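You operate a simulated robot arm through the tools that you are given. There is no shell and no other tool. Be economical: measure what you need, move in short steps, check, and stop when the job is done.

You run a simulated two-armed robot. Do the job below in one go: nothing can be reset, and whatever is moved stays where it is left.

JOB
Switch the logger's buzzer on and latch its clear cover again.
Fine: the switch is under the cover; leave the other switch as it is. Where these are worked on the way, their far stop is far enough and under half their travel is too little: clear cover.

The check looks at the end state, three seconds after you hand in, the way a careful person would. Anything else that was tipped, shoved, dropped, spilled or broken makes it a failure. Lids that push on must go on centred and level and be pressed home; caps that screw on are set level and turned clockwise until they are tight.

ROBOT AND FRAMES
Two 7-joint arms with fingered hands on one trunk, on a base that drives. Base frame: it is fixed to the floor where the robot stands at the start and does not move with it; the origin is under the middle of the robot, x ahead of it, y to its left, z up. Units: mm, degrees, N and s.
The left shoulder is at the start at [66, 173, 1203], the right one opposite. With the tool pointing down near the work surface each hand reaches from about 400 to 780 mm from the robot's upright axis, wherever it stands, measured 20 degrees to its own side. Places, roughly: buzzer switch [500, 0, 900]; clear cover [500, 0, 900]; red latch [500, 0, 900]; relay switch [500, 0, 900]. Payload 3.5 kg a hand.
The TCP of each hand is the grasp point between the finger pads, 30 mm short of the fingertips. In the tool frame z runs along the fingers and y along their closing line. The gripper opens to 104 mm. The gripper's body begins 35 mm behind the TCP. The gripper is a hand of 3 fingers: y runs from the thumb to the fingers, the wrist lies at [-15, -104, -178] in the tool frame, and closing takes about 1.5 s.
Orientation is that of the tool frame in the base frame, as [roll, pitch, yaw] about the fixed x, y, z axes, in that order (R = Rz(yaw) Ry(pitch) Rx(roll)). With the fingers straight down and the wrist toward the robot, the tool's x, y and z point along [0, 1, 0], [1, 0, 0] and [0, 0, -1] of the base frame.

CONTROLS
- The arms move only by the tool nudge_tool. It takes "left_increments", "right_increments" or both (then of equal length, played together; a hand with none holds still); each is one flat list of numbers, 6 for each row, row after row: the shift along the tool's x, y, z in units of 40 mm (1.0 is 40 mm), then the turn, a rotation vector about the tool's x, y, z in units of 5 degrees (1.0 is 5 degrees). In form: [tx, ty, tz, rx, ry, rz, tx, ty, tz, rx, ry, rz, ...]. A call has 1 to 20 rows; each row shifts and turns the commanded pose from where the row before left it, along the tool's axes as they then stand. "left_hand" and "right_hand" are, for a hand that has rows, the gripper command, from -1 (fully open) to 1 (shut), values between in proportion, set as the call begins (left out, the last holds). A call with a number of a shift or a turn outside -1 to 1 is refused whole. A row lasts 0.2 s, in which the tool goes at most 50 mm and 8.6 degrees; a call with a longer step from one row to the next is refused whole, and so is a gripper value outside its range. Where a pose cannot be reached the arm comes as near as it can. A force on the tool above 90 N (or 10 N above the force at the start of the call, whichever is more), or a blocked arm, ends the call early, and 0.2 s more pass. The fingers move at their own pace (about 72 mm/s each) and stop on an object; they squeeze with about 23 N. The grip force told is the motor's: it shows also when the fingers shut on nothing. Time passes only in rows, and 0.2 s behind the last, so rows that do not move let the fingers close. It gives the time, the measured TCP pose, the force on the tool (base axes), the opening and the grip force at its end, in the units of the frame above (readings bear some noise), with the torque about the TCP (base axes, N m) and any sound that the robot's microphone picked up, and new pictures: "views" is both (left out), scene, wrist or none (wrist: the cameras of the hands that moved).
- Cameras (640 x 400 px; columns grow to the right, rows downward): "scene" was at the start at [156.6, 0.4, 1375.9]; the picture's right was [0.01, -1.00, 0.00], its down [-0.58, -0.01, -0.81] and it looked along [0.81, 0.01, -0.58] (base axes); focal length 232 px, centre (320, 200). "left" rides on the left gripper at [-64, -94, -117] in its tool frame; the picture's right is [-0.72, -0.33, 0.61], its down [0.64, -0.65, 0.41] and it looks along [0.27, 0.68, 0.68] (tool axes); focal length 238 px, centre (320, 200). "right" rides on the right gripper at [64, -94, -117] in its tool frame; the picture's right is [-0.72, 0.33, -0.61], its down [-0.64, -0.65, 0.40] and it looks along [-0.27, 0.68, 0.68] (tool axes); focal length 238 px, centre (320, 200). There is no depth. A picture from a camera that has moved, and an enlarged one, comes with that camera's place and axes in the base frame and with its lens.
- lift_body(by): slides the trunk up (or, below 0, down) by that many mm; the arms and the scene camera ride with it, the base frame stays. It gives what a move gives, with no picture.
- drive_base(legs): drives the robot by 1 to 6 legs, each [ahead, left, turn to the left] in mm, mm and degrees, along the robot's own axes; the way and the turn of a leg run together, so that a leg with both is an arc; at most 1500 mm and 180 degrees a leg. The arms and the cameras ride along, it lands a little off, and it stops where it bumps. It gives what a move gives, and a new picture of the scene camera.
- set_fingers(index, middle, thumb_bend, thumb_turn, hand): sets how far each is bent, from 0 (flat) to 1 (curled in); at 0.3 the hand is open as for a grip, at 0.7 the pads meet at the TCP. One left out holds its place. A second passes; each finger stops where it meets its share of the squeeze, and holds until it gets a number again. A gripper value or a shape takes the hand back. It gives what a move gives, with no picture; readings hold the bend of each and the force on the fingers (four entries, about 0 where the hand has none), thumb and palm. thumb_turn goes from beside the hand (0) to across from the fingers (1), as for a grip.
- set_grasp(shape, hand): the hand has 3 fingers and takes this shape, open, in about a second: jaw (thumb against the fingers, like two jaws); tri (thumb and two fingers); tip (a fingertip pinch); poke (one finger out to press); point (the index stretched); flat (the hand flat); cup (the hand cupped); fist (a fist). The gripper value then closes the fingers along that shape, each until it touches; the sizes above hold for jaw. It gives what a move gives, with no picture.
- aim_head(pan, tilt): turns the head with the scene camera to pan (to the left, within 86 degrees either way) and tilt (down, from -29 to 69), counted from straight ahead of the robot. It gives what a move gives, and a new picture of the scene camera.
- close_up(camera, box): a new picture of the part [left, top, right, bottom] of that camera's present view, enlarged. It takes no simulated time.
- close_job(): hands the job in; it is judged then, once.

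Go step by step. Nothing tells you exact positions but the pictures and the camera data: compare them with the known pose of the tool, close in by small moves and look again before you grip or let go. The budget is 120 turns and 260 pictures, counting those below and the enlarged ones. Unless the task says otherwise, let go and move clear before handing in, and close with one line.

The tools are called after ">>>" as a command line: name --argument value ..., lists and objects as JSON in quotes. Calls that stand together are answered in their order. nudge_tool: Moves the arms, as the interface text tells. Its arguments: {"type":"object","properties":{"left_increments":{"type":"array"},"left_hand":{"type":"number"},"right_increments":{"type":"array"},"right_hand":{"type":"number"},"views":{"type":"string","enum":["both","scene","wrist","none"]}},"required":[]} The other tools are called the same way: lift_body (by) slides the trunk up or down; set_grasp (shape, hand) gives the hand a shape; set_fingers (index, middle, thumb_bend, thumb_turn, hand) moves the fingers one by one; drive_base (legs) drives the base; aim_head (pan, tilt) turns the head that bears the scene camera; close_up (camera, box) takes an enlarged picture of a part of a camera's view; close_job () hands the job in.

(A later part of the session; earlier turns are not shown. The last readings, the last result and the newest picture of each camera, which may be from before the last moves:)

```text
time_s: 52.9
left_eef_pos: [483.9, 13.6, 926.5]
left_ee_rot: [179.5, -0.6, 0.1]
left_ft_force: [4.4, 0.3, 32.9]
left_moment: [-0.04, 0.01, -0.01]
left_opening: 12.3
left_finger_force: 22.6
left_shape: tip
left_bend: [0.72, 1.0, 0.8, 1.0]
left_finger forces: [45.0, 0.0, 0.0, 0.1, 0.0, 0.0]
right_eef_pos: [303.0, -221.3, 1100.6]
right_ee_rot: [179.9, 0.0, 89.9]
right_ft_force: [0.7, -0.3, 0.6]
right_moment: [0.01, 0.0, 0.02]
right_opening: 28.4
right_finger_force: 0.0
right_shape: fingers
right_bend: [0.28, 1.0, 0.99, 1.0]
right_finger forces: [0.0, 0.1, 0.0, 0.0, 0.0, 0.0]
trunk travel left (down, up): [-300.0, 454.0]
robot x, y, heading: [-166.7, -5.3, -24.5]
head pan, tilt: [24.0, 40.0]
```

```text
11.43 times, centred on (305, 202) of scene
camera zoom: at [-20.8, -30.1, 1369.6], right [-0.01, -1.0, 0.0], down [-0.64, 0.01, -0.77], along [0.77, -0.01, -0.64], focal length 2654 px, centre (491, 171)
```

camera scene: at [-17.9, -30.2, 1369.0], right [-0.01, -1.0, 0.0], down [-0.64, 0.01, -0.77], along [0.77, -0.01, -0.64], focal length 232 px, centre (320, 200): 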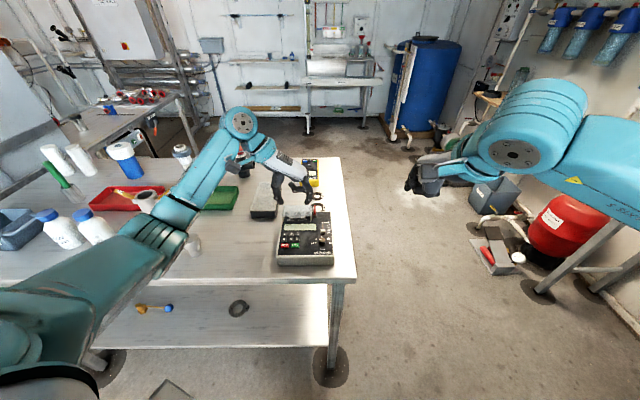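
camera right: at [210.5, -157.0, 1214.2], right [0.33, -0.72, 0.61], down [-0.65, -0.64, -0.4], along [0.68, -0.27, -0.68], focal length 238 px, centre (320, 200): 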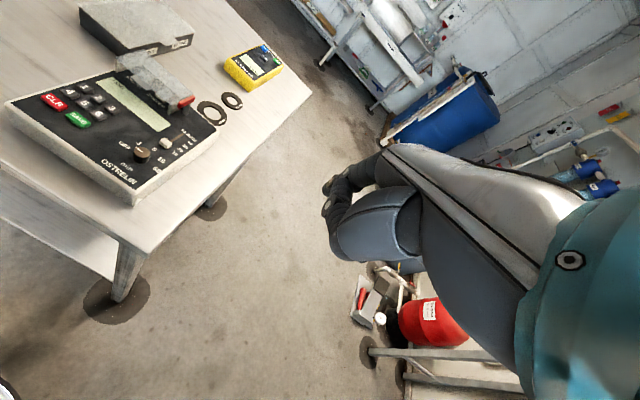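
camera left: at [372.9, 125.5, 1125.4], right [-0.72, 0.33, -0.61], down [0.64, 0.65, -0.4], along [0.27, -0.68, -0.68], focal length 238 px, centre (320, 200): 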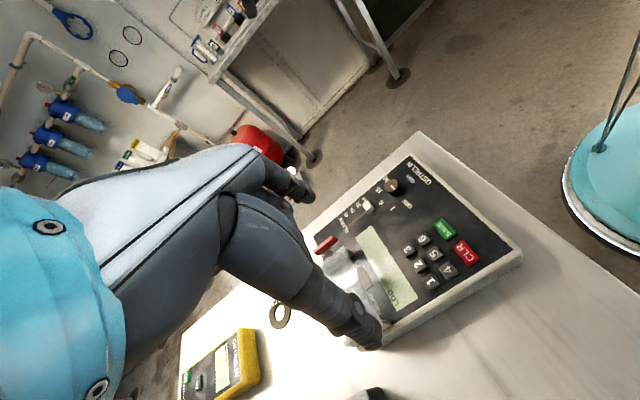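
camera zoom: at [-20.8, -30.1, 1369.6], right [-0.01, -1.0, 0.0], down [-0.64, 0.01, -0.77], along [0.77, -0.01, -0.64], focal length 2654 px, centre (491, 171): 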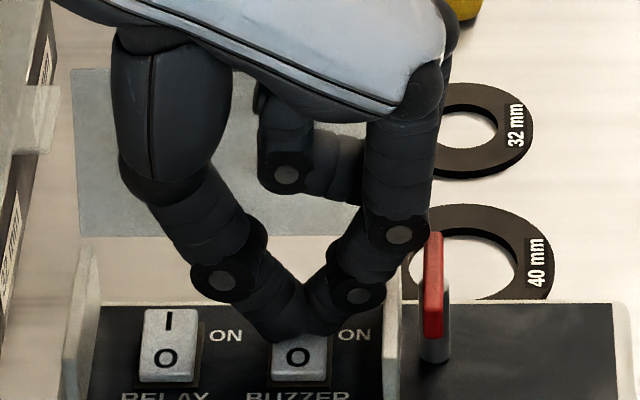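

The contact is rigid, so the rocker may already have flipped earlier with little force. I'll lift to the same hover pose as before the pressing and compare identical views.

>>> nudge_tool --left_increments '[0, 0, -0.5, 0, 0, 0, 0.06, -0.03, -0.5, 0, 0, 0, 0, 0, 0, 0, 0, 0]' --views "none"

>>> close_up --camera "right" --box '[100, 30, 220, 120]'

>>> close_up --camera "left" --box '[220, 160, 420, 320]'

>>> close_up --camera "left" --box '[330, 200, 430, 270]'

```text
time_s: 53.7
left_eef_pos: [486.5, 17.1, 960.5]
left_ee_rot: [-179.9, 0.0, 0.0]
left_ft_force: [0.5, -1.2, 0.6]
left_moment: [-0.02, -0.01, 0.01]
left_opening: 12.2
left_finger_force: 23.1
left_shape: tip
left_bend: [0.72, 1.0, 0.8, 1.0]
left_finger forces: [0.0, 0.1, 0.0, 0.0, 0.1, 0.0]
right_eef_pos: [303.8, -221.2, 1099.0]
right_ee_rot: [-179.9, 0.0, 89.9]
right_ft_force: [-0.2, 1.0, -1.0]
right_moment: [0.0, 0.02, -0.03]
right_opening: 28.4
right_finger_force: 0.1
right_shape: fingers
right_bend: [0.28, 1.0, 0.99, 1.0]
right_finger forces: [0.0, 0.0, 0.0, 0.1, 0.1, 0.1]
trunk travel left (down, up): [-300.0, 454.0]
robot x, y, heading: [-163.4, -0.0, -24.6]
head pan, tilt: [24.0, 40.0]
```

```text
4.44 times, centred on (160, 75) of right
camera zoom: at [211.9, -157.4, 1214.9], right [0.32, -0.72, 0.61], down [-0.65, -0.64, -0.4], along [0.68, -0.27, -0.68], focal length 1059 px, centre (1031, 756)
```

zoom: 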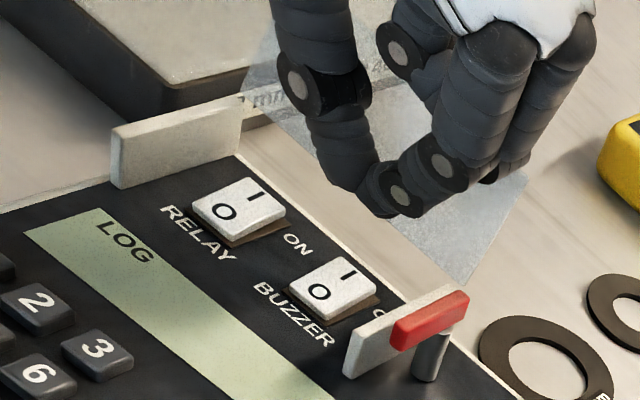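

```text
2.50 times, centred on (320, 240) of left
camera zoom: at [423.2, 110.3, 1076.2], right [-0.72, 0.33, -0.61], down [0.64, 0.65, -0.4], along [0.27, -0.68, -0.68], focal length 596 px, centre (320, 100)
```

zoom: 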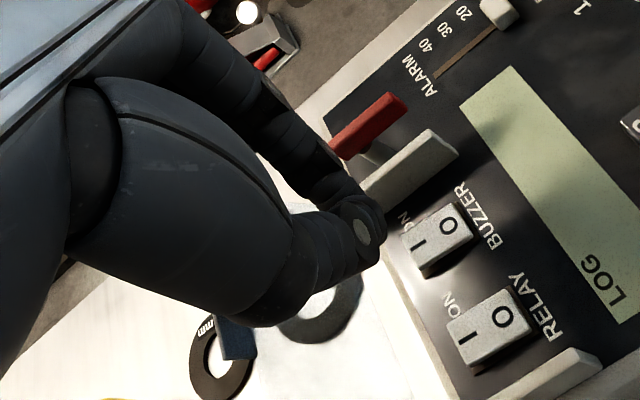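

```text
5.71 times, centred on (380, 235) of left
camera zoom: at [423.2, 110.3, 1076.2], right [-0.72, 0.33, -0.61], down [0.64, 0.65, -0.4], along [0.27, -0.68, -0.68], focal length 1362 px, centre (-23, 0)
```

zoom: 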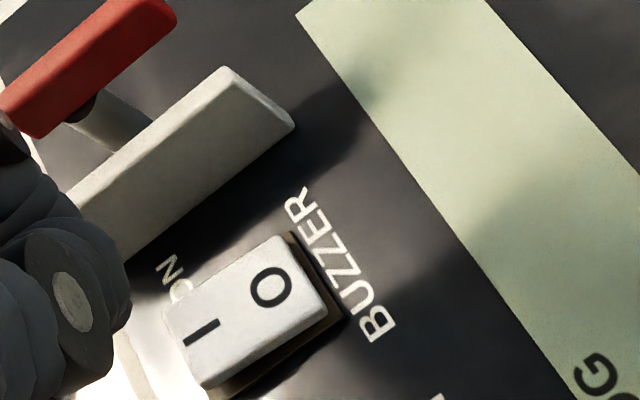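

The views before and after look the same, so I need a lower side view of the rockers. I'll move the left hand back to the left and tilt it so its camera looks along the rockers' axis.

>>> nudge_tool --left_increments '[0, 0, -1, 0, 0, 0, 0.2, -0.9, 0, -0.85, 0, 0, 0.2, -0.9, 0, -0.85, 0, 0, 0.2, -0.9, 0, -0.85, 0, 0, 0.2, -0.7, 0, -0.85, 0, 0, 0, 0, 0, 0, 0, 0]' --views "wrist"

```text
time_s: 55.1
left_eef_pos: [518.3, 150.5, 986.9]
left_ee_rot: [163.0, 0.0, -0.1]
left_ft_force: [0.1, -0.5, -0.2]
left_moment: [-0.01, 0.0, 0.0]
left_opening: 11.9
left_finger_force: 22.3
left_shape: tip
left_bend: [0.72, 1.0, 0.8, 1.0]
left_finger forces: [0.1, 0.0, 0.0, 0.0, 0.0, 0.0]
right_eef_pos: [304.3, -220.4, 1098.4]
right_ee_rot: [180.0, 0.1, 89.9]
right_ft_force: [0.3, 0.1, 0.0]
right_moment: [0.03, 0.0, -0.04]
right_opening: 28.3
right_finger_force: 0.0
right_shape: fingers
right_bend: [0.28, 1.0, 0.99, 1.0]
right_finger forces: [0.0, 0.0, 0.0, 0.0, 0.0, 0.1]
trunk travel left (down, up): [-300.0, 454.0]
robot x, y, heading: [-164.7, -0.2, -24.6]
head pan, tilt: [24.0, 40.0]
camera left: at [453.6, 275.3, 1071.1], right [-0.72, 0.13, -0.68], down [0.64, 0.5, -0.58], along [0.27, -0.85, -0.45], focal length 238 px, centre (320, 200)
```

left: 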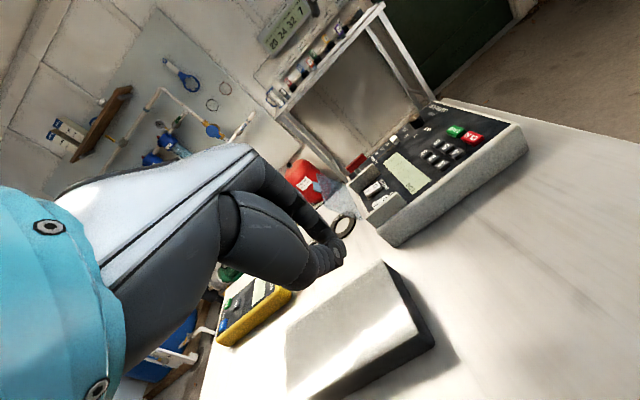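

>>> close_up --camera "left" --box '[350, 170, 400, 210]'

```text
10.00 times, centred on (375, 190) of left
camera zoom: at [453.6, 275.3, 1071.1], right [-0.72, 0.13, -0.68], down [0.64, 0.5, -0.58], along [0.27, -0.85, -0.45], focal length 2384 px, centre (-230, 300)
```

zoom: 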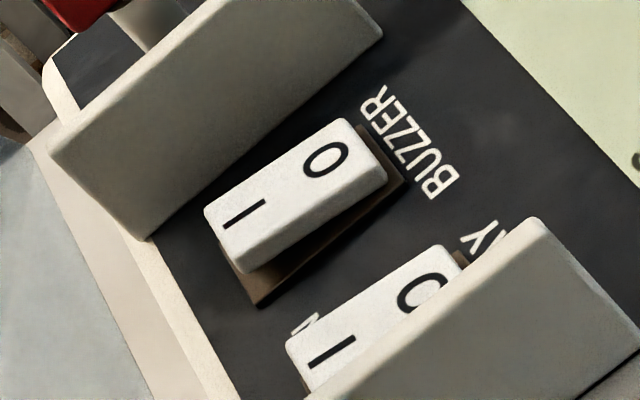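

That settles it: the buzzer's I end is still raised, so my presses landed over the pivot. The right index finger pointing straight down is slimmer fore-aft. I'll raise the left hand out of the way, turn the base back and use the right hand.

>>> nudge_tool --left_increments '[0, 0, -1, 0, 0, 0, 0, 0, -1, 0, 0, 0, 0, 0, -1, 0, 0, 0, 0, 0, -1, 0.8, 0, 0, 0, 0, -1, 0.8, 0, 0, 0, 0, -1, 0.9, 0, 0, 0, 0, 0, 0.9, 0, 0]' --views "none"

>>> drive_base --legs '[[0, 0, 24.6]]'

>>> set_fingers --hand "right" --index 0.45 --middle 1 --thumb_bend 1 --thumb_turn 1

>>> aim_head --pan 0 --tilt 40

```text
time_s: 56.7
left_eef_pos: [513.2, 214.4, 1218.4]
left_ee_rot: [180.0, 0.0, -0.1]
left_ft_force: [-0.7, 0.5, -0.3]
left_moment: [0.0, 0.04, 0.01]
left_opening: 12.1
left_finger_force: 23.1
left_shape: tip
left_bend: [0.72, 1.0, 0.8, 1.0]
left_finger forces: [0.1, 0.0, 0.0, 0.1, 0.1, 0.0]
left hand out of reach, approached as far as the arm can: row 6
right_eef_pos: [305.4, -220.5, 1099.5]
right_ee_rot: [179.9, 0.0, 89.9]
right_ft_force: [0.2, 0.4, -0.6]
right_moment: [-0.01, -0.01, 0.01]
right_opening: 28.5
right_finger_force: 0.0
right_shape: fingers
right_bend: [0.28, 1.0, 0.99, 1.0]
right_finger forces: [0.0, 0.0, 0.0, 0.1, 0.1, 0.1]
trunk travel left (down, up): [-300.0, 454.0]
robot x, y, heading: [-164.8, 0.6, -24.4]
head pan, tilt: [24.0, 40.0]
```

```text
time_s: 58.4
left_eef_pos: [362.6, 475.5, 1218.0]
left_ee_rot: [179.9, -0.1, 24.5]
left_ft_force: [0.4, 0.0, 0.7]
left_moment: [-0.02, 0.03, 0.03]
left_opening: 11.9
left_finger_force: 22.8
left_shape: tip
left_bend: [0.72, 1.0, 0.8, 1.0]
left_finger forces: [0.0, 0.1, 0.0, 0.1, 0.0, 0.1]
right_eef_pos: [353.6, -6.1, 1099.1]
right_ee_rot: [-179.9, -0.1, 114.4]
right_ft_force: [0.5, -0.3, 0.6]
right_moment: [0.02, -0.03, -0.04]
right_opening: 28.3
right_finger_force: 0.1
right_shape: fingers
right_bend: [0.28, 1.0, 0.99, 1.0]
right_finger forces: [0.0, 0.1, 0.0, 0.0, 0.1, 0.0]
trunk travel left (down, up): [-300.0, 454.0]
robot x, y, heading: [-166.9, -0.4, 0.1]
head pan, tilt: [24.0, 40.0]
camera scene: at [-19.1, 34.1, 1368.9], right [0.41, -0.91, 0.0], down [-0.59, -0.26, -0.77], along [0.7, 0.31, -0.64], focal length 232 px, centre (320, 200)
```

scene: 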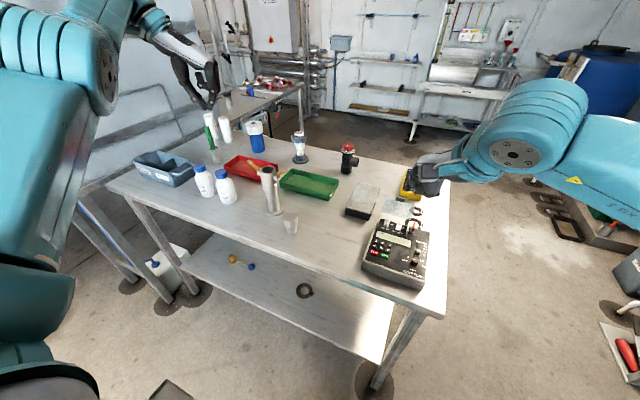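

```text
time_s: 59.4
left_eef_pos: [362.4, 476.8, 1218.9]
left_ee_rot: [180.0, 0.0, 24.4]
left_ft_force: [-0.5, -0.4, 0.5]
left_moment: [0.0, 0.01, 0.01]
left_opening: 12.0
left_finger_force: 23.0
left_shape: tip
left_bend: [0.72, 1.0, 0.8, 1.0]
left_finger forces: [0.1, 0.1, 0.0, 0.0, 0.0, 0.0]
right_eef_pos: [353.1, -7.2, 1099.5]
right_ee_rot: [179.9, 0.0, 114.4]
right_ft_force: [-0.5, 0.6, 0.1]
right_moment: [-0.05, 0.0, 0.02]
right_opening: 24.3
right_finger_force: 0.1
right_shape: fingers
right_bend: [0.35, 1.0, 0.99, 1.0]
right_finger forces: [0.0, 0.0, 0.0, 0.0, 0.0, 0.1]
trunk travel left (down, up): [-300.0, 454.0]
robot x, y, heading: [-164.5, 0.5, -0.1]
head pan, tilt: [24.0, 40.0]
```

```text
time_s: 60.3
left_eef_pos: [362.7, 474.6, 1218.8]
left_ee_rot: [-179.9, 0.0, 24.6]
left_ft_force: [0.1, -0.5, -0.4]
left_moment: [-0.03, 0.01, 0.0]
left_opening: 12.1
left_finger_force: 22.8
left_shape: tip
left_bend: [0.72, 1.0, 0.8, 1.0]
left_finger forces: [0.1, 0.0, 0.0, 0.1, 0.0, 0.0]
right_eef_pos: [353.8, -7.1, 1099.6]
right_ee_rot: [180.0, 0.0, 114.4]
right_ft_force: [0.3, 0.2, 0.2]
right_moment: [-0.02, 0.01, 0.02]
right_opening: 24.2
right_finger_force: 0.1
right_shape: fingers
right_bend: [0.35, 1.0, 0.99, 1.0]
right_finger forces: [0.0, 0.0, 0.1, 0.0, 0.0, 0.0]
trunk travel left (down, up): [-300.0, 454.0]
robot x, y, heading: [-166.7, 1.4, 0.2]
head pan, tilt: [0.0, 40.0]
camera scene: at [-11.6, -0.7, 1368.9], right [0.0, -1.0, 0.0], down [-0.64, 0.0, -0.77], along [0.77, 0.0, -0.64], focal length 232 px, centre (320, 200)
```

scene: 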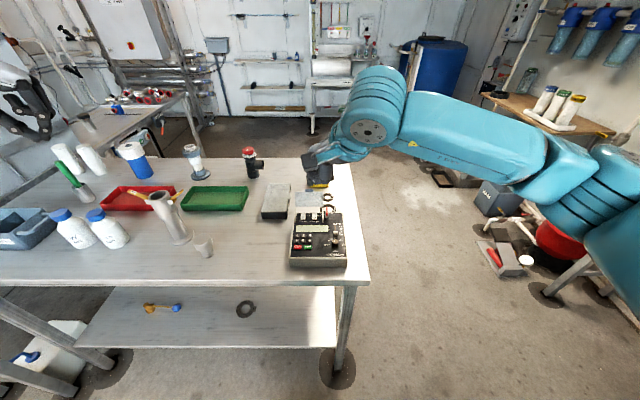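

The index stopped at 0.35 against the curled thumb. I'll free the thumb, set the index, then tuck the thumb back.

>>> set_fingers --hand "right" --thumb_turn 0 --index 0.47

>>> set_fingers --hand "right" --index 0.47 --thumb_turn 0.4

>>> close_up --camera "right" --box '[120, 60, 440, 340]'

>>> close_up --camera "scene" --box '[270, 130, 400, 220]'

```text
time_s: 61.3
left_eef_pos: [362.6, 475.0, 1219.4]
left_ee_rot: [180.0, -0.1, 24.6]
left_ft_force: [0.5, 0.1, 0.3]
left_moment: [0.01, 0.0, -0.05]
left_opening: 11.9
left_finger_force: 23.1
left_shape: tip
left_bend: [0.72, 1.0, 0.8, 1.0]
left_finger forces: [0.0, 0.0, 0.0, 0.0, 0.0, 0.0]
right_eef_pos: [354.0, -5.2, 1099.3]
right_ee_rot: [179.9, -0.1, 114.4]
right_ft_force: [0.5, 0.0, 0.0]
right_moment: [0.03, 0.03, 0.05]
right_opening: 54.7
right_finger_force: 0.0
right_shape: fingers
right_bend: [0.47, 1.0, 1.0, 0.0]
right_finger forces: [0.1, 0.1, 0.0, 0.0, 0.0, 0.1]
trunk travel left (down, up): [-300.0, 454.0]
robot x, y, heading: [-166.5, -0.5, 0.1]
head pan, tilt: [0.0, 40.0]
```

```text
time_s: 62.3
left_eef_pos: [362.0, 475.9, 1218.0]
left_ee_rot: [179.9, 0.0, 24.6]
left_ft_force: [-0.7, 0.4, 0.6]
left_moment: [-0.01, -0.04, -0.03]
left_opening: 12.0
left_finger_force: 23.7
left_shape: tip
left_bend: [0.72, 1.0, 0.8, 1.0]
left_finger forces: [0.0, 0.0, 0.0, 0.0, 0.1, 0.0]
right_eef_pos: [353.6, -5.9, 1099.0]
right_ee_rot: [-180.0, 0.0, 114.3]
right_ft_force: [0.5, 0.9, -0.3]
right_moment: [-0.04, -0.01, 0.01]
right_opening: 40.2
right_finger_force: 0.1
right_shape: fingers
right_bend: [0.47, 1.0, 1.0, 0.41]
right_finger forces: [0.0, 0.0, 0.1, 0.0, 0.1, 0.0]
trunk travel left (down, up): [-300.0, 454.0]
robot x, y, heading: [-169.9, -0.1, 0.3]
head pan, tilt: [0.0, 40.0]
```

```text
1.43 times, centred on (280, 200) of right
camera zoom: at [243.0, 12.4, 1215.0], right [0.59, -0.52, 0.61], down [-0.33, -0.85, -0.4], along [0.73, 0.04, -0.68], focal length 340 px, centre (377, 200)
```

zoom: 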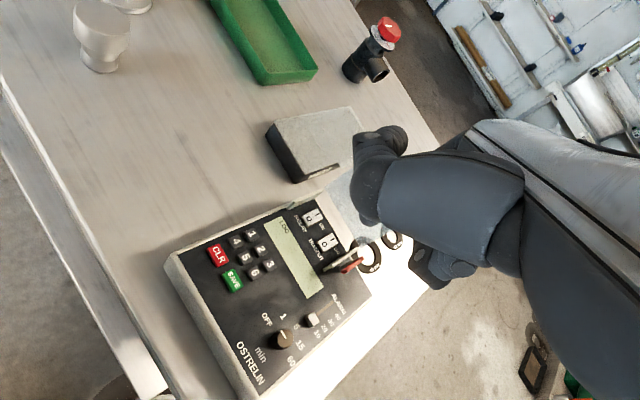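

```text
4.44 times, centred on (335, 175) of scene
camera zoom: at [-11.6, -0.8, 1368.9], right [0.0, -1.0, 0.0], down [-0.64, 0.0, -0.77], along [0.77, 0.0, -0.64], focal length 1032 px, centre (253, 311)
```

zoom: 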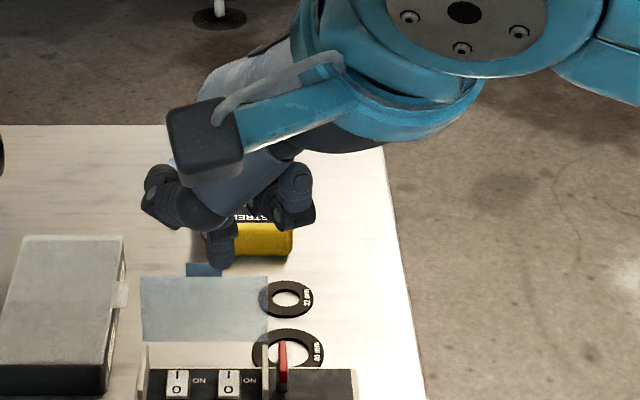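

The index now points straight down with its tip near TCP + [36, 4, -34] in tool terms. I'll check whether the left wrist camera sees the logger from here.

>>> nudge_tool --left_increments '[0, 0, 0, 0, 0, 1, 0, 0, 0, 0, 0, 1, 0, 0, 0, 0, 0, 1, 0, 0, 0, 0, 0, 1, 0, 0, 0, 0, 0, 0.9]' --right_increments '[0, 0, 0, 0, 0, 1, 0, 0, 0, 0, 0, 1, 0, 0, 0, 0, 0, 1, 0, 0, 0, 0, 0, 1, 0, 0, 0, 0, 0, 0.9]' --views "both"

```text
time_s: 63.5
left_eef_pos: [339.1, 448.3, 1205.9]
left_ee_rot: [179.9, -0.1, -0.1]
left_ft_force: [-0.1, 0.3, -1.2]
left_moment: [0.02, -0.02, -0.01]
left_opening: 12.0
left_finger_force: 22.4
left_shape: tip
left_bend: [0.72, 1.0, 0.8, 1.0]
left_finger forces: [0.1, 0.1, 0.0, 0.0, 0.0, 0.1]
left hand out of reach, approached as far as the arm can: row 1, 2, 3, 4, 5
right_eef_pos: [354.2, -6.2, 1099.2]
right_ee_rot: [179.9, 0.0, 89.8]
right_ft_force: [-0.3, -0.5, 0.3]
right_moment: [0.0, -0.05, -0.05]
right_opening: 39.8
right_finger_force: 0.0
right_shape: fingers
right_bend: [0.47, 1.0, 1.0, 0.41]
right_finger forces: [0.0, 0.1, 0.1, 0.1, 0.1, 0.0]
trunk travel left (down, up): [-300.0, 454.0]
robot x, y, heading: [-164.5, -1.7, -0.3]
head pan, tilt: [0.0, 40.0]
camera scene: at [-11.9, -0.6, 1369.0], right [0.0, -1.0, 0.0], down [-0.64, 0.0, -0.77], along [0.77, 0.0, -0.64], focal length 232 px, centre (320, 200)
camera right: at [260.9, 58.0, 1215.3], right [0.32, -0.72, 0.61], down [-0.66, -0.64, -0.41], along [0.68, -0.27, -0.68], focal length 238 px, centre (320, 200)
camera left: at [275.0, 541.7, 1322.4], right [-0.72, 0.33, -0.62], down [0.64, 0.65, -0.4], along [0.27, -0.69, -0.68], focal length 238 px, centre (320, 200)
```

scene: 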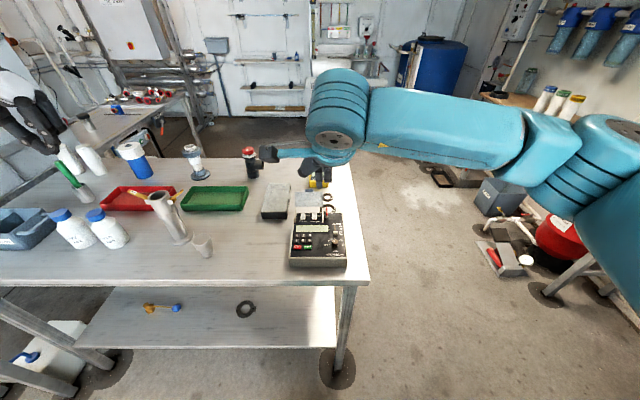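
right: 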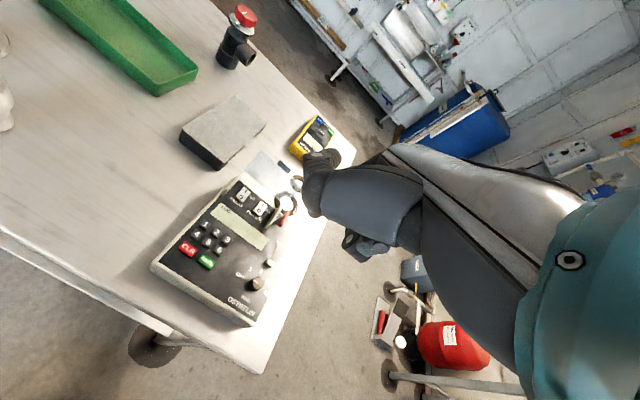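
left: 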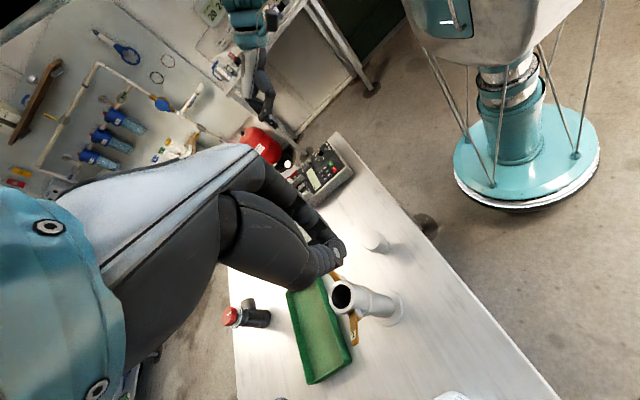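

I'll bring the right index to hover above the buzzer's I end, and move the left hand forward so its camera sees the rockers clearly.

>>> nudge_tool --right_increments '[0.095, 0.58, 0.71, 0, 0, 0, 0.095, 0.58, 0.71, 0, 0, 0, 0.095, 0.58, 0.71, 0, 0, 0, 0.095, 0.58, 0.71, 0, 0, 0]' --left_increments '[0.6, 0.3, 0, 0, 0, 0, 0.6, 0.3, 0, 0, 0, 0, 0.6, 0.3, 0, 0, 0, 0, 0.6, 0.3, 0, 0, 0, 0]' --views "wrist"

>>> close_up --camera "scene" --box '[270, 160, 370, 230]'

```text
time_s: 64.5
left_eef_pos: [355.6, 432.2, 1200.8]
left_ee_rot: [180.0, 0.0, 0.0]
left_ft_force: [1.0, -0.7, 0.2]
left_moment: [-0.01, -0.01, 0.02]
left_opening: 12.1
left_finger_force: 23.3
left_shape: tip
left_bend: [0.72, 1.0, 0.8, 1.0]
left_finger forces: [0.1, 0.0, 0.0, 0.1, 0.1, 0.1]
left hand out of reach, approached as far as the arm can: row 1, 2, 3, 4
right_eef_pos: [447.7, 10.9, 984.5]
right_ee_rot: [179.9, -0.1, 89.9]
right_ft_force: [0.3, 0.9, -0.5]
right_moment: [-0.04, 0.01, 0.0]
right_opening: 40.2
right_finger_force: 0.0
right_shape: fingers
right_bend: [0.47, 1.0, 1.0, 0.41]
right_finger forces: [0.0, 0.1, 0.1, 0.0, 0.0, 0.0]
trunk travel left (down, up): [-300.0, 454.0]
robot x, y, heading: [-168.6, 3.4, 0.1]
head pan, tilt: [0.0, 40.0]
camera right: at [355.0, 73.9, 1100.9], right [0.32, -0.72, 0.61], down [-0.65, -0.64, -0.4], along [0.68, -0.27, -0.68], focal length 238 px, centre (320, 200)
camera left: at [291.4, 524.9, 1317.2], right [-0.72, 0.33, -0.61], down [0.64, 0.65, -0.41], along [0.27, -0.68, -0.68], focal length 238 px, centre (320, 200)
```

right: 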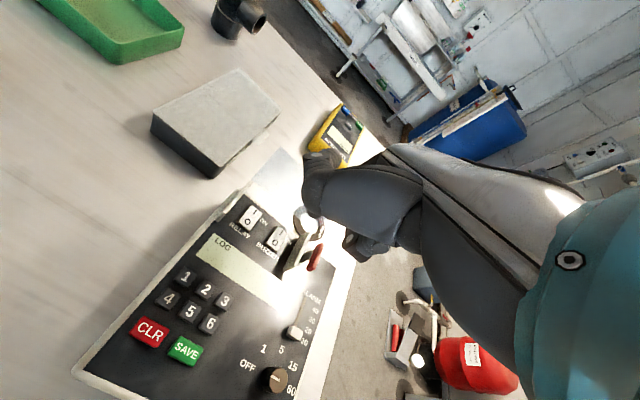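
left: 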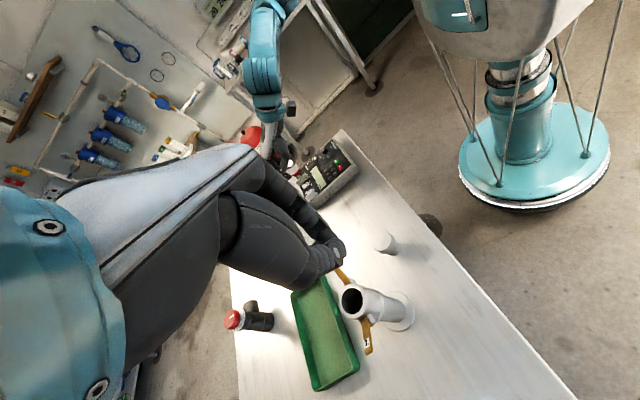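

```text
5.71 times, centred on (320, 195) of scene
camera zoom: at [-11.3, -0.3, 1368.9], right [0.0, -1.0, 0.0], down [-0.64, 0.0, -0.77], along [0.77, 0.0, -0.64], focal length 1327 px, centre (320, 229)
```

zoom: 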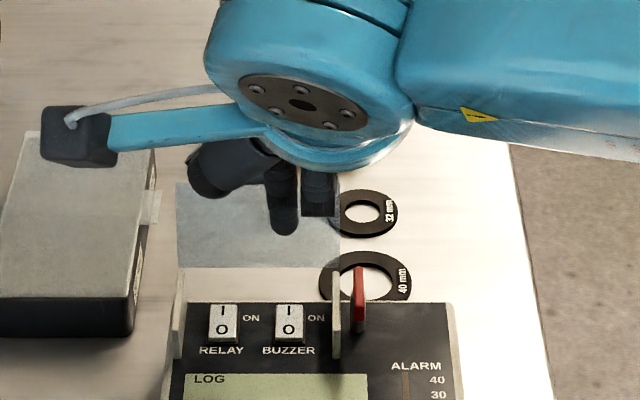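

The scene camera shows the index tip nicely above the buzzer. I'll set the thumb aside to clear the open cover, then align and go down to just above the rocker.

>>> set_fingers --hand "right" --thumb_turn 0

>>> nudge_tool --right_increments '[-0.08, -0.06, 0.3, 0, 0, 0, 0, 0, 0.3, 0, 0, 0, 0, 0, 0, 0, 0, 0]' --views "none"

>>> close_up --camera "scene" --box '[280, 175, 350, 225]'

>>> close_up --camera "left" --box '[250, 120, 370, 220]'

```text
time_s: 65.5
left_eef_pos: [356.5, 429.9, 1201.8]
left_ee_rot: [180.0, 0.0, 0.0]
left_ft_force: [-0.7, 0.5, 0.0]
left_moment: [-0.05, -0.01, 0.01]
left_opening: 11.9
left_finger_force: 23.1
left_shape: tip
left_bend: [0.72, 1.0, 0.8, 1.0]
left_finger forces: [0.0, 0.0, 0.0, 0.0, 0.1, 0.1]
right_eef_pos: [447.2, 10.8, 985.0]
right_ee_rot: [-180.0, 0.1, 89.9]
right_ft_force: [-0.2, 0.0, -1.1]
right_moment: [-0.01, 0.02, 0.02]
right_opening: 54.8
right_finger_force: 0.1
right_shape: fingers
right_bend: [0.47, 1.0, 1.0, 0.0]
right_finger forces: [0.0, 0.0, 0.0, 0.0, 0.1, 0.1]
trunk travel left (down, up): [-300.0, 454.0]
robot x, y, heading: [-165.6, 1.3, -0.1]
head pan, tilt: [0.0, 40.0]
```

```text
time_s: 66.3
left_eef_pos: [355.3, 431.4, 1200.4]
left_ee_rot: [180.0, 0.0, 0.0]
left_ft_force: [0.0, -0.8, 0.7]
left_moment: [0.0, -0.03, -0.03]
left_opening: 11.7
left_finger_force: 23.0
left_shape: tip
left_bend: [0.72, 1.0, 0.8, 1.0]
left_finger forces: [0.0, 0.0, 0.0, 0.0, 0.0, 0.0]
right_eef_pos: [443.5, 5.7, 959.3]
right_ee_rot: [-180.0, 0.1, 89.9]
right_ft_force: [-0.6, -0.1, 0.3]
right_moment: [0.01, 0.02, -0.02]
right_opening: 54.9
right_finger_force: 0.2
right_shape: fingers
right_bend: [0.47, 1.0, 1.0, 0.0]
right_finger forces: [0.0, 0.0, 0.1, 0.0, 0.1, 0.0]
trunk travel left (down, up): [-300.0, 454.0]
robot x, y, heading: [-168.4, -0.7, -0.1]
head pan, tilt: [0.0, 40.0]
```

```text
8.00 times, centred on (315, 200) of scene
camera zoom: at [-11.7, -0.8, 1369.0], right [0.0, -1.0, 0.0], down [-0.64, 0.0, -0.77], along [0.77, 0.0, -0.64], focal length 1858 px, centre (360, 200)
```

zoom: 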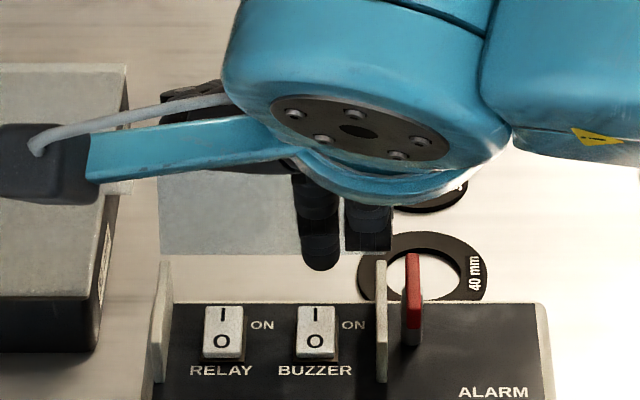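

```text
4.00 times, centred on (310, 170) of left
camera zoom: at [291.1, 524.3, 1317.6], right [-0.72, 0.33, -0.61], down [0.64, 0.65, -0.4], along [0.27, -0.68, -0.68], focal length 953 px, centre (360, 320)
```

zoom: 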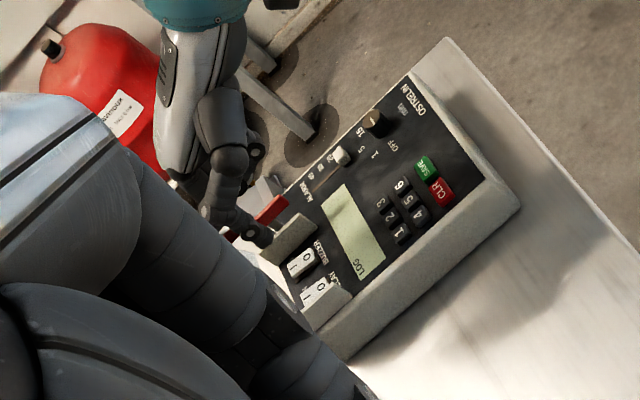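

The tip is aligned with the buzzer, but the curled middle finger could touch the side post. I'll roll the hand 12° to lift that side, keeping the tip in place, and check.

>>> nudge_tool --right_increments '[0.08, 0, 0, 0, -0.8, 0, 0.08, 0, 0, 0, -0.8, 0, 0.08, 0, 0, 0, -0.8, 0, 0, 0, 0.15, 0, 0, 0, 0, 0, 0, 0, 0, 0]' --views "none"

>>> close_up --camera "scene" --box '[280, 175, 350, 225]'

>>> close_up --camera "left" --box '[280, 150, 350, 210]'

```text
time_s: 67.5
left_eef_pos: [355.6, 430.6, 1201.1]
left_ee_rot: [179.9, 0.1, 0.0]
left_ft_force: [-0.3, 0.3, -0.4]
left_moment: [0.04, 0.02, -0.02]
left_opening: 11.9
left_finger_force: 23.4
left_shape: tip
left_bend: [0.72, 1.0, 0.8, 1.0]
left_finger forces: [0.0, 0.1, 0.1, 0.0, 0.1, 0.0]
right_eef_pos: [443.6, 14.5, 953.4]
right_ee_rot: [180.0, 12.0, 89.9]
right_ft_force: [-0.8, -0.2, -0.4]
right_moment: [0.01, 0.02, 0.0]
right_opening: 54.7
right_finger_force: 0.1
right_shape: fingers
right_bend: [0.47, 1.0, 1.0, 0.0]
right_finger forces: [0.0, 0.1, 0.0, 0.0, 0.0, 0.0]
trunk travel left (down, up): [-300.0, 454.0]
robot x, y, heading: [-162.9, -1.8, 0.1]
head pan, tilt: [0.0, 40.0]
```

```text
8.00 times, centred on (315, 200) of scene
camera zoom: at [-11.7, -0.6, 1369.0], right [0.0, -1.0, 0.0], down [-0.64, 0.0, -0.77], along [0.77, 0.0, -0.64], focal length 1858 px, centre (360, 200)
```

zoom: 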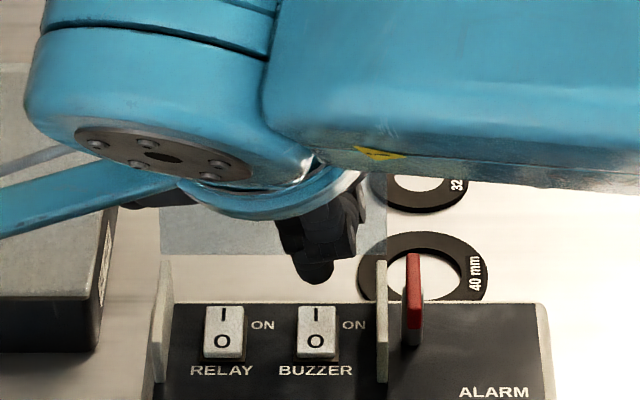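

```text
6.67 times, centred on (315, 180) of left
camera zoom: at [291.1, 524.5, 1317.5], right [-0.72, 0.33, -0.61], down [0.64, 0.65, -0.4], along [0.27, -0.68, -0.68], focal length 1589 px, centre (353, 333)
```

zoom: 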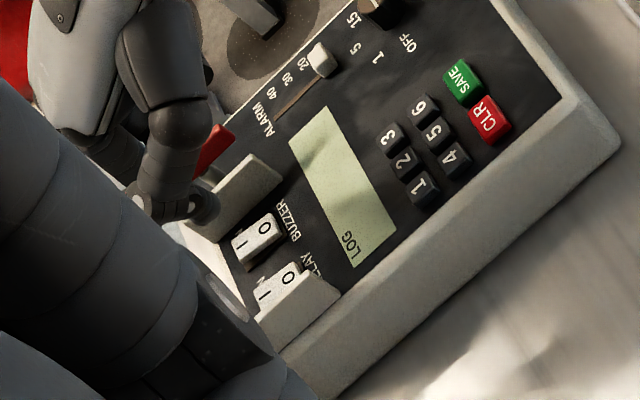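

The tip is well placed and the middle finger now clears. I'll go down and press.

>>> nudge_tool --right_increments '[0, 0, 0.15, 0, 0, 0, 0, 0, 0.15, 0, 0, 0, 0, 0, 0, 0, 0, 0]' --views "none"

>>> close_up --camera "scene" --box '[280, 175, 350, 225]'

```text
time_s: 68.3
left_eef_pos: [355.1, 430.5, 1201.2]
left_ee_rot: [-179.9, 0.0, 0.0]
left_ft_force: [0.2, -0.8, 0.3]
left_moment: [0.03, 0.02, -0.02]
left_opening: 12.0
left_finger_force: 22.9
left_shape: tip
left_bend: [0.72, 1.0, 0.8, 1.0]
left_finger forces: [0.1, 0.0, 0.1, 0.1, 0.0, 0.0]
right_eef_pos: [443.8, 10.2, 942.7]
right_ee_rot: [180.0, 12.0, 89.9]
right_ft_force: [-0.3, -0.4, -0.5]
right_moment: [-0.01, -0.02, 0.0]
right_opening: 55.0
right_finger_force: 0.0
right_shape: fingers
right_bend: [0.47, 1.0, 1.0, 0.0]
right_finger forces: [0.0, 0.0, 0.1, 0.0, 0.0, 0.1]
trunk travel left (down, up): [-300.0, 454.0]
robot x, y, heading: [-167.2, 0.4, 0.0]
head pan, tilt: [0.0, 40.0]
```

```text
8.00 times, centred on (315, 200) of scene
camera zoom: at [-11.7, -0.8, 1368.9], right [0.0, -1.0, 0.0], down [-0.64, 0.0, -0.77], along [0.77, 0.0, -0.64], focal length 1858 px, centre (360, 200)
```

zoom: 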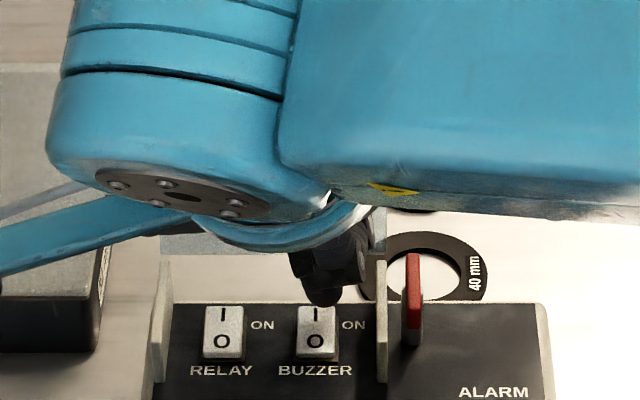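

>>> nudge_tool --right_increments '[0.06, 0, 0.1, 0, 0, 0, 0, 0, 0.1, 0, 0, 0, 0, 0, 0, 0, 0, 0]' --views "none"

>>> close_up --camera "scene" --box '[280, 175, 350, 225]'

```text
time_s: 69.1
left_eef_pos: [355.0, 429.9, 1201.4]
left_ee_rot: [180.0, 0.0, 0.0]
left_ft_force: [-0.8, -0.4, -0.8]
left_moment: [0.02, 0.03, -0.01]
left_opening: 11.9
left_finger_force: 23.0
left_shape: tip
left_bend: [0.72, 1.0, 0.8, 1.0]
left_finger forces: [0.0, 0.1, 0.0, 0.1, 0.0, 0.1]
right_eef_pos: [444.9, 12.7, 934.8]
right_ee_rot: [179.9, 12.0, 89.9]
right_ft_force: [-0.1, 0.7, 0.0]
right_moment: [0.01, -0.01, 0.02]
right_opening: 55.1
right_finger_force: 0.1
right_shape: fingers
right_bend: [0.47, 1.0, 1.0, 0.0]
right_finger forces: [0.0, 0.1, 0.0, 0.0, 0.1, 0.1]
trunk travel left (down, up): [-300.0, 454.0]
robot x, y, heading: [-165.9, 0.7, -0.2]
head pan, tilt: [0.0, 40.0]
```

```text
8.00 times, centred on (315, 200) of scene
camera zoom: at [-11.7, -0.8, 1368.9], right [0.0, -1.0, 0.0], down [-0.64, 0.0, -0.77], along [0.77, 0.0, -0.64], focal length 1858 px, centre (360, 200)
```

zoom: 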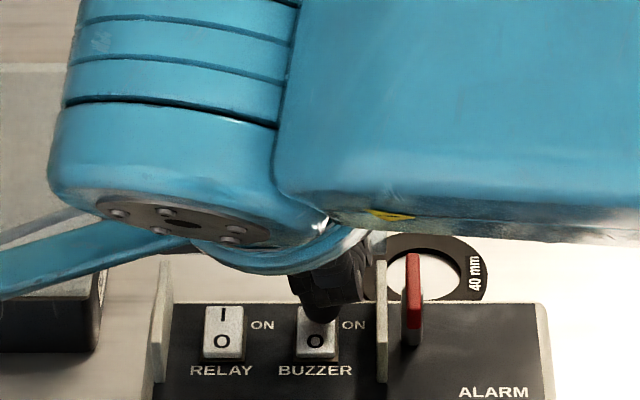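

>>> nudge_tool --right_increments '[0.03, 0.12, 0, 0, 0, 0, 0, 0, 0.1, 0, 0, 0, 0, 0, 0, 0, 0, 0]' --views "none"

>>> close_up --camera "scene" --box '[290, 190, 340, 225]'

>>> close_up --camera "left" --box '[280, 160, 330, 200]'

```text
time_s: 69.9
left_eef_pos: [355.7, 430.3, 1200.4]
left_ee_rot: [179.9, 0.0, 0.0]
left_ft_force: [-0.2, 0.0, -1.1]
left_moment: [-0.01, 0.0, -0.01]
left_opening: 12.1
left_finger_force: 22.6
left_shape: tip
left_bend: [0.72, 1.0, 0.8, 1.0]
left_finger forces: [0.0, 0.1, 0.1, 0.1, 0.1, 0.0]
right_eef_pos: [449.8, 12.2, 930.0]
right_ee_rot: [179.8, 12.0, 90.0]
right_ft_force: [0.2, 0.3, 4.4]
right_moment: [0.03, -0.17, 0.03]
right_opening: 55.0
right_finger_force: 1.7
right_shape: fingers
right_bend: [0.47, 1.0, 1.0, 0.0]
right_finger forces: [3.8, 0.0, 0.0, 0.0, 0.1, 0.1]
trunk travel left (down, up): [-300.0, 454.0]
robot x, y, heading: [-164.3, 1.4, 0.0]
head pan, tilt: [0.0, 40.0]
```

```text
11.43 times, centred on (315, 208) of scene
camera zoom: at [-12.0, -0.6, 1369.0], right [0.0, -1.0, 0.0], down [-0.64, 0.0, -0.77], along [0.77, 0.0, -0.64], focal length 2654 px, centre (377, 114)
```

zoom: 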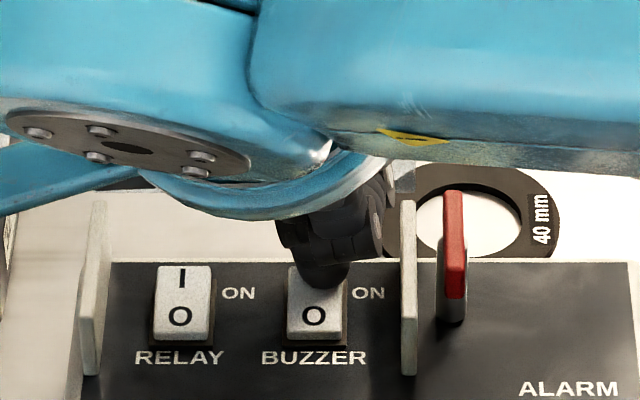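

```text
10.00 times, centred on (305, 180) of left
camera zoom: at [290.8, 524.5, 1317.7], right [-0.72, 0.33, -0.61], down [0.64, 0.65, -0.4], along [0.27, -0.68, -0.68], focal length 2384 px, centre (470, 400)
```

zoom: 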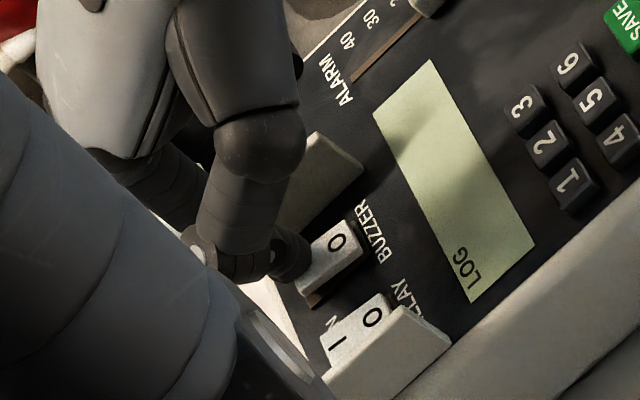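

Light contact (4 N) near the far end of the I side. I'll press further.

>>> nudge_tool --right_increments '[0, 0, 0.08, 0, 0, 0, 0, 0, 0.08, 0, 0, 0, 0, 0, 0, 0, 0, 0]' --views "none"

>>> close_up --camera "scene" --box '[290, 190, 340, 225]'

>>> close_up --camera "left" --box '[280, 160, 330, 200]'

```text
time_s: 70.7
left_eef_pos: [354.4, 431.1, 1203.0]
left_ee_rot: [179.9, -0.1, 0.0]
left_ft_force: [0.2, 0.1, 0.9]
left_moment: [0.01, -0.03, -0.01]
left_opening: 11.9
left_finger_force: 22.8
left_shape: tip
left_bend: [0.72, 1.0, 0.8, 1.0]
left_finger forces: [0.0, 0.0, 0.0, 0.1, 0.0, 0.1]
right_eef_pos: [449.2, 11.7, 927.1]
right_ee_rot: [179.6, 12.0, 89.8]
right_ft_force: [-0.1, 2.6, 17.1]
right_moment: [0.1, -0.66, 0.13]
right_opening: 54.5
right_finger_force: 8.1
right_shape: fingers
right_bend: [0.45, 1.0, 1.0, 0.0]
right_finger forces: [16.7, 0.1, 0.0, 0.0, 0.0, 0.0]
trunk travel left (down, up): [-300.0, 454.0]
robot x, y, heading: [-166.5, -1.1, 0.2]
head pan, tilt: [0.0, 40.0]
```

```text
11.43 times, centred on (315, 208) of scene
camera zoom: at [-13.4, -0.4, 1369.3], right [0.0, -1.0, 0.0], down [-0.64, 0.0, -0.77], along [0.77, 0.0, -0.64], focal length 2654 px, centre (377, 114)
```

zoom: 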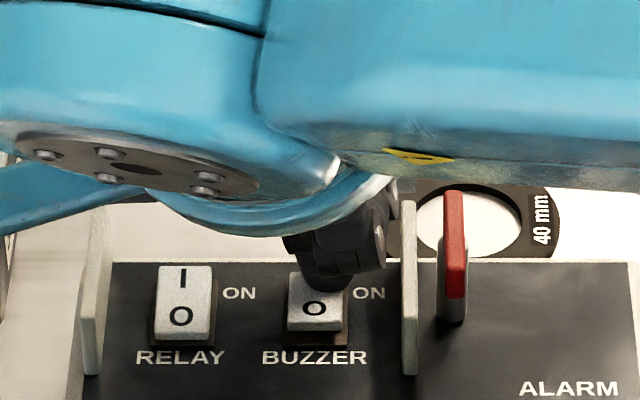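

```text
10.00 times, centred on (305, 180) of left
camera zoom: at [289.4, 524.7, 1318.3], right [-0.72, 0.33, -0.62], down [0.64, 0.65, -0.4], along [0.27, -0.68, -0.68], focal length 2384 px, centre (470, 400)
```

zoom: 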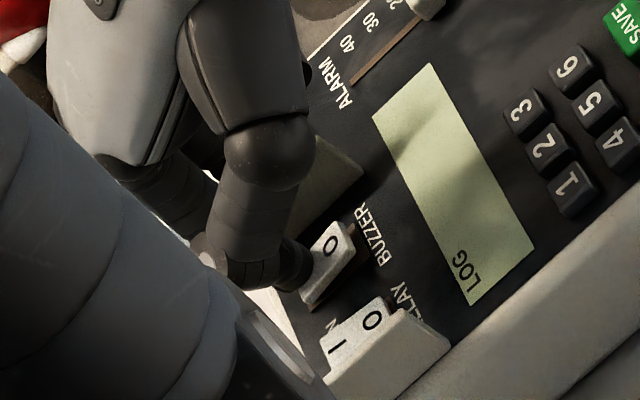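

It has flipped visibly: the O end is now raised. I'll lift off and verify that it stays.

>>> nudge_tool --right_increments '[0, 0, -0.3, 0, 0, 0, 0, 0, -0.6, 0, 0, 0, 0, 0, -0.8, 0, 0, 0, 0, -0.3, -0.6, 0.0, 0.8, 0, 0, -0.3, -0.3, 0, 0.8, 0, -0.5, -0.3, 0, 0, 0.8, 0]' --views "none"

>>> close_up --camera "scene" --box '[290, 185, 340, 225]'

>>> close_up --camera "left" --box '[280, 160, 330, 200]'

```text
time_s: 72.1
left_eef_pos: [355.4, 429.2, 1200.8]
left_ee_rot: [180.0, 0.0, -0.1]
left_ft_force: [0.1, -0.2, 0.1]
left_moment: [-0.01, 0.0, -0.04]
left_opening: 12.3
left_finger_force: 23.4
left_shape: tip
left_bend: [0.72, 1.0, 0.8, 1.0]
left_finger forces: [0.0, 0.0, 0.0, 0.0, 0.0, 0.0]
right_eef_pos: [414.0, 11.1, 1027.5]
right_ee_rot: [-179.9, 0.0, 89.8]
right_ft_force: [-0.1, 0.2, 0.0]
right_moment: [0.04, -0.01, 0.02]
right_opening: 54.6
right_finger_force: 0.0
right_shape: fingers
right_bend: [0.47, 1.0, 1.0, 0.0]
right_finger forces: [0.0, 0.0, 0.0, 0.0, 0.1, 0.0]
trunk travel left (down, up): [-300.0, 454.0]
robot x, y, heading: [-165.5, 0.5, -0.3]
head pan, tilt: [0.0, 40.0]
```

```text
10.00 times, centred on (315, 205) of scene
camera zoom: at [-11.8, -2.2, 1369.0], right [0.0, -1.0, 0.0], down [-0.64, 0.0, -0.77], along [0.77, 0.0, -0.64], focal length 2323 px, centre (370, 150)
```

zoom: 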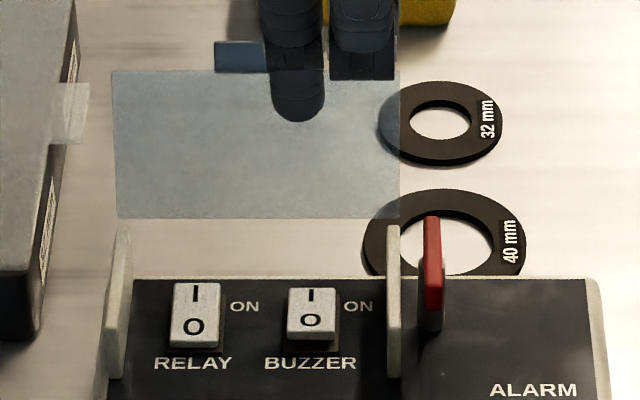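

```text
10.00 times, centred on (305, 180) of left
camera zoom: at [291.1, 522.9, 1318.2], right [-0.72, 0.33, -0.61], down [0.64, 0.65, -0.4], along [0.27, -0.68, -0.68], focal length 2384 px, centre (470, 400)
```

zoom: 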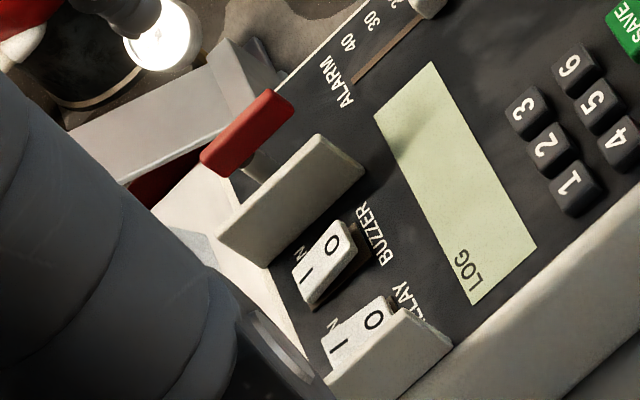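

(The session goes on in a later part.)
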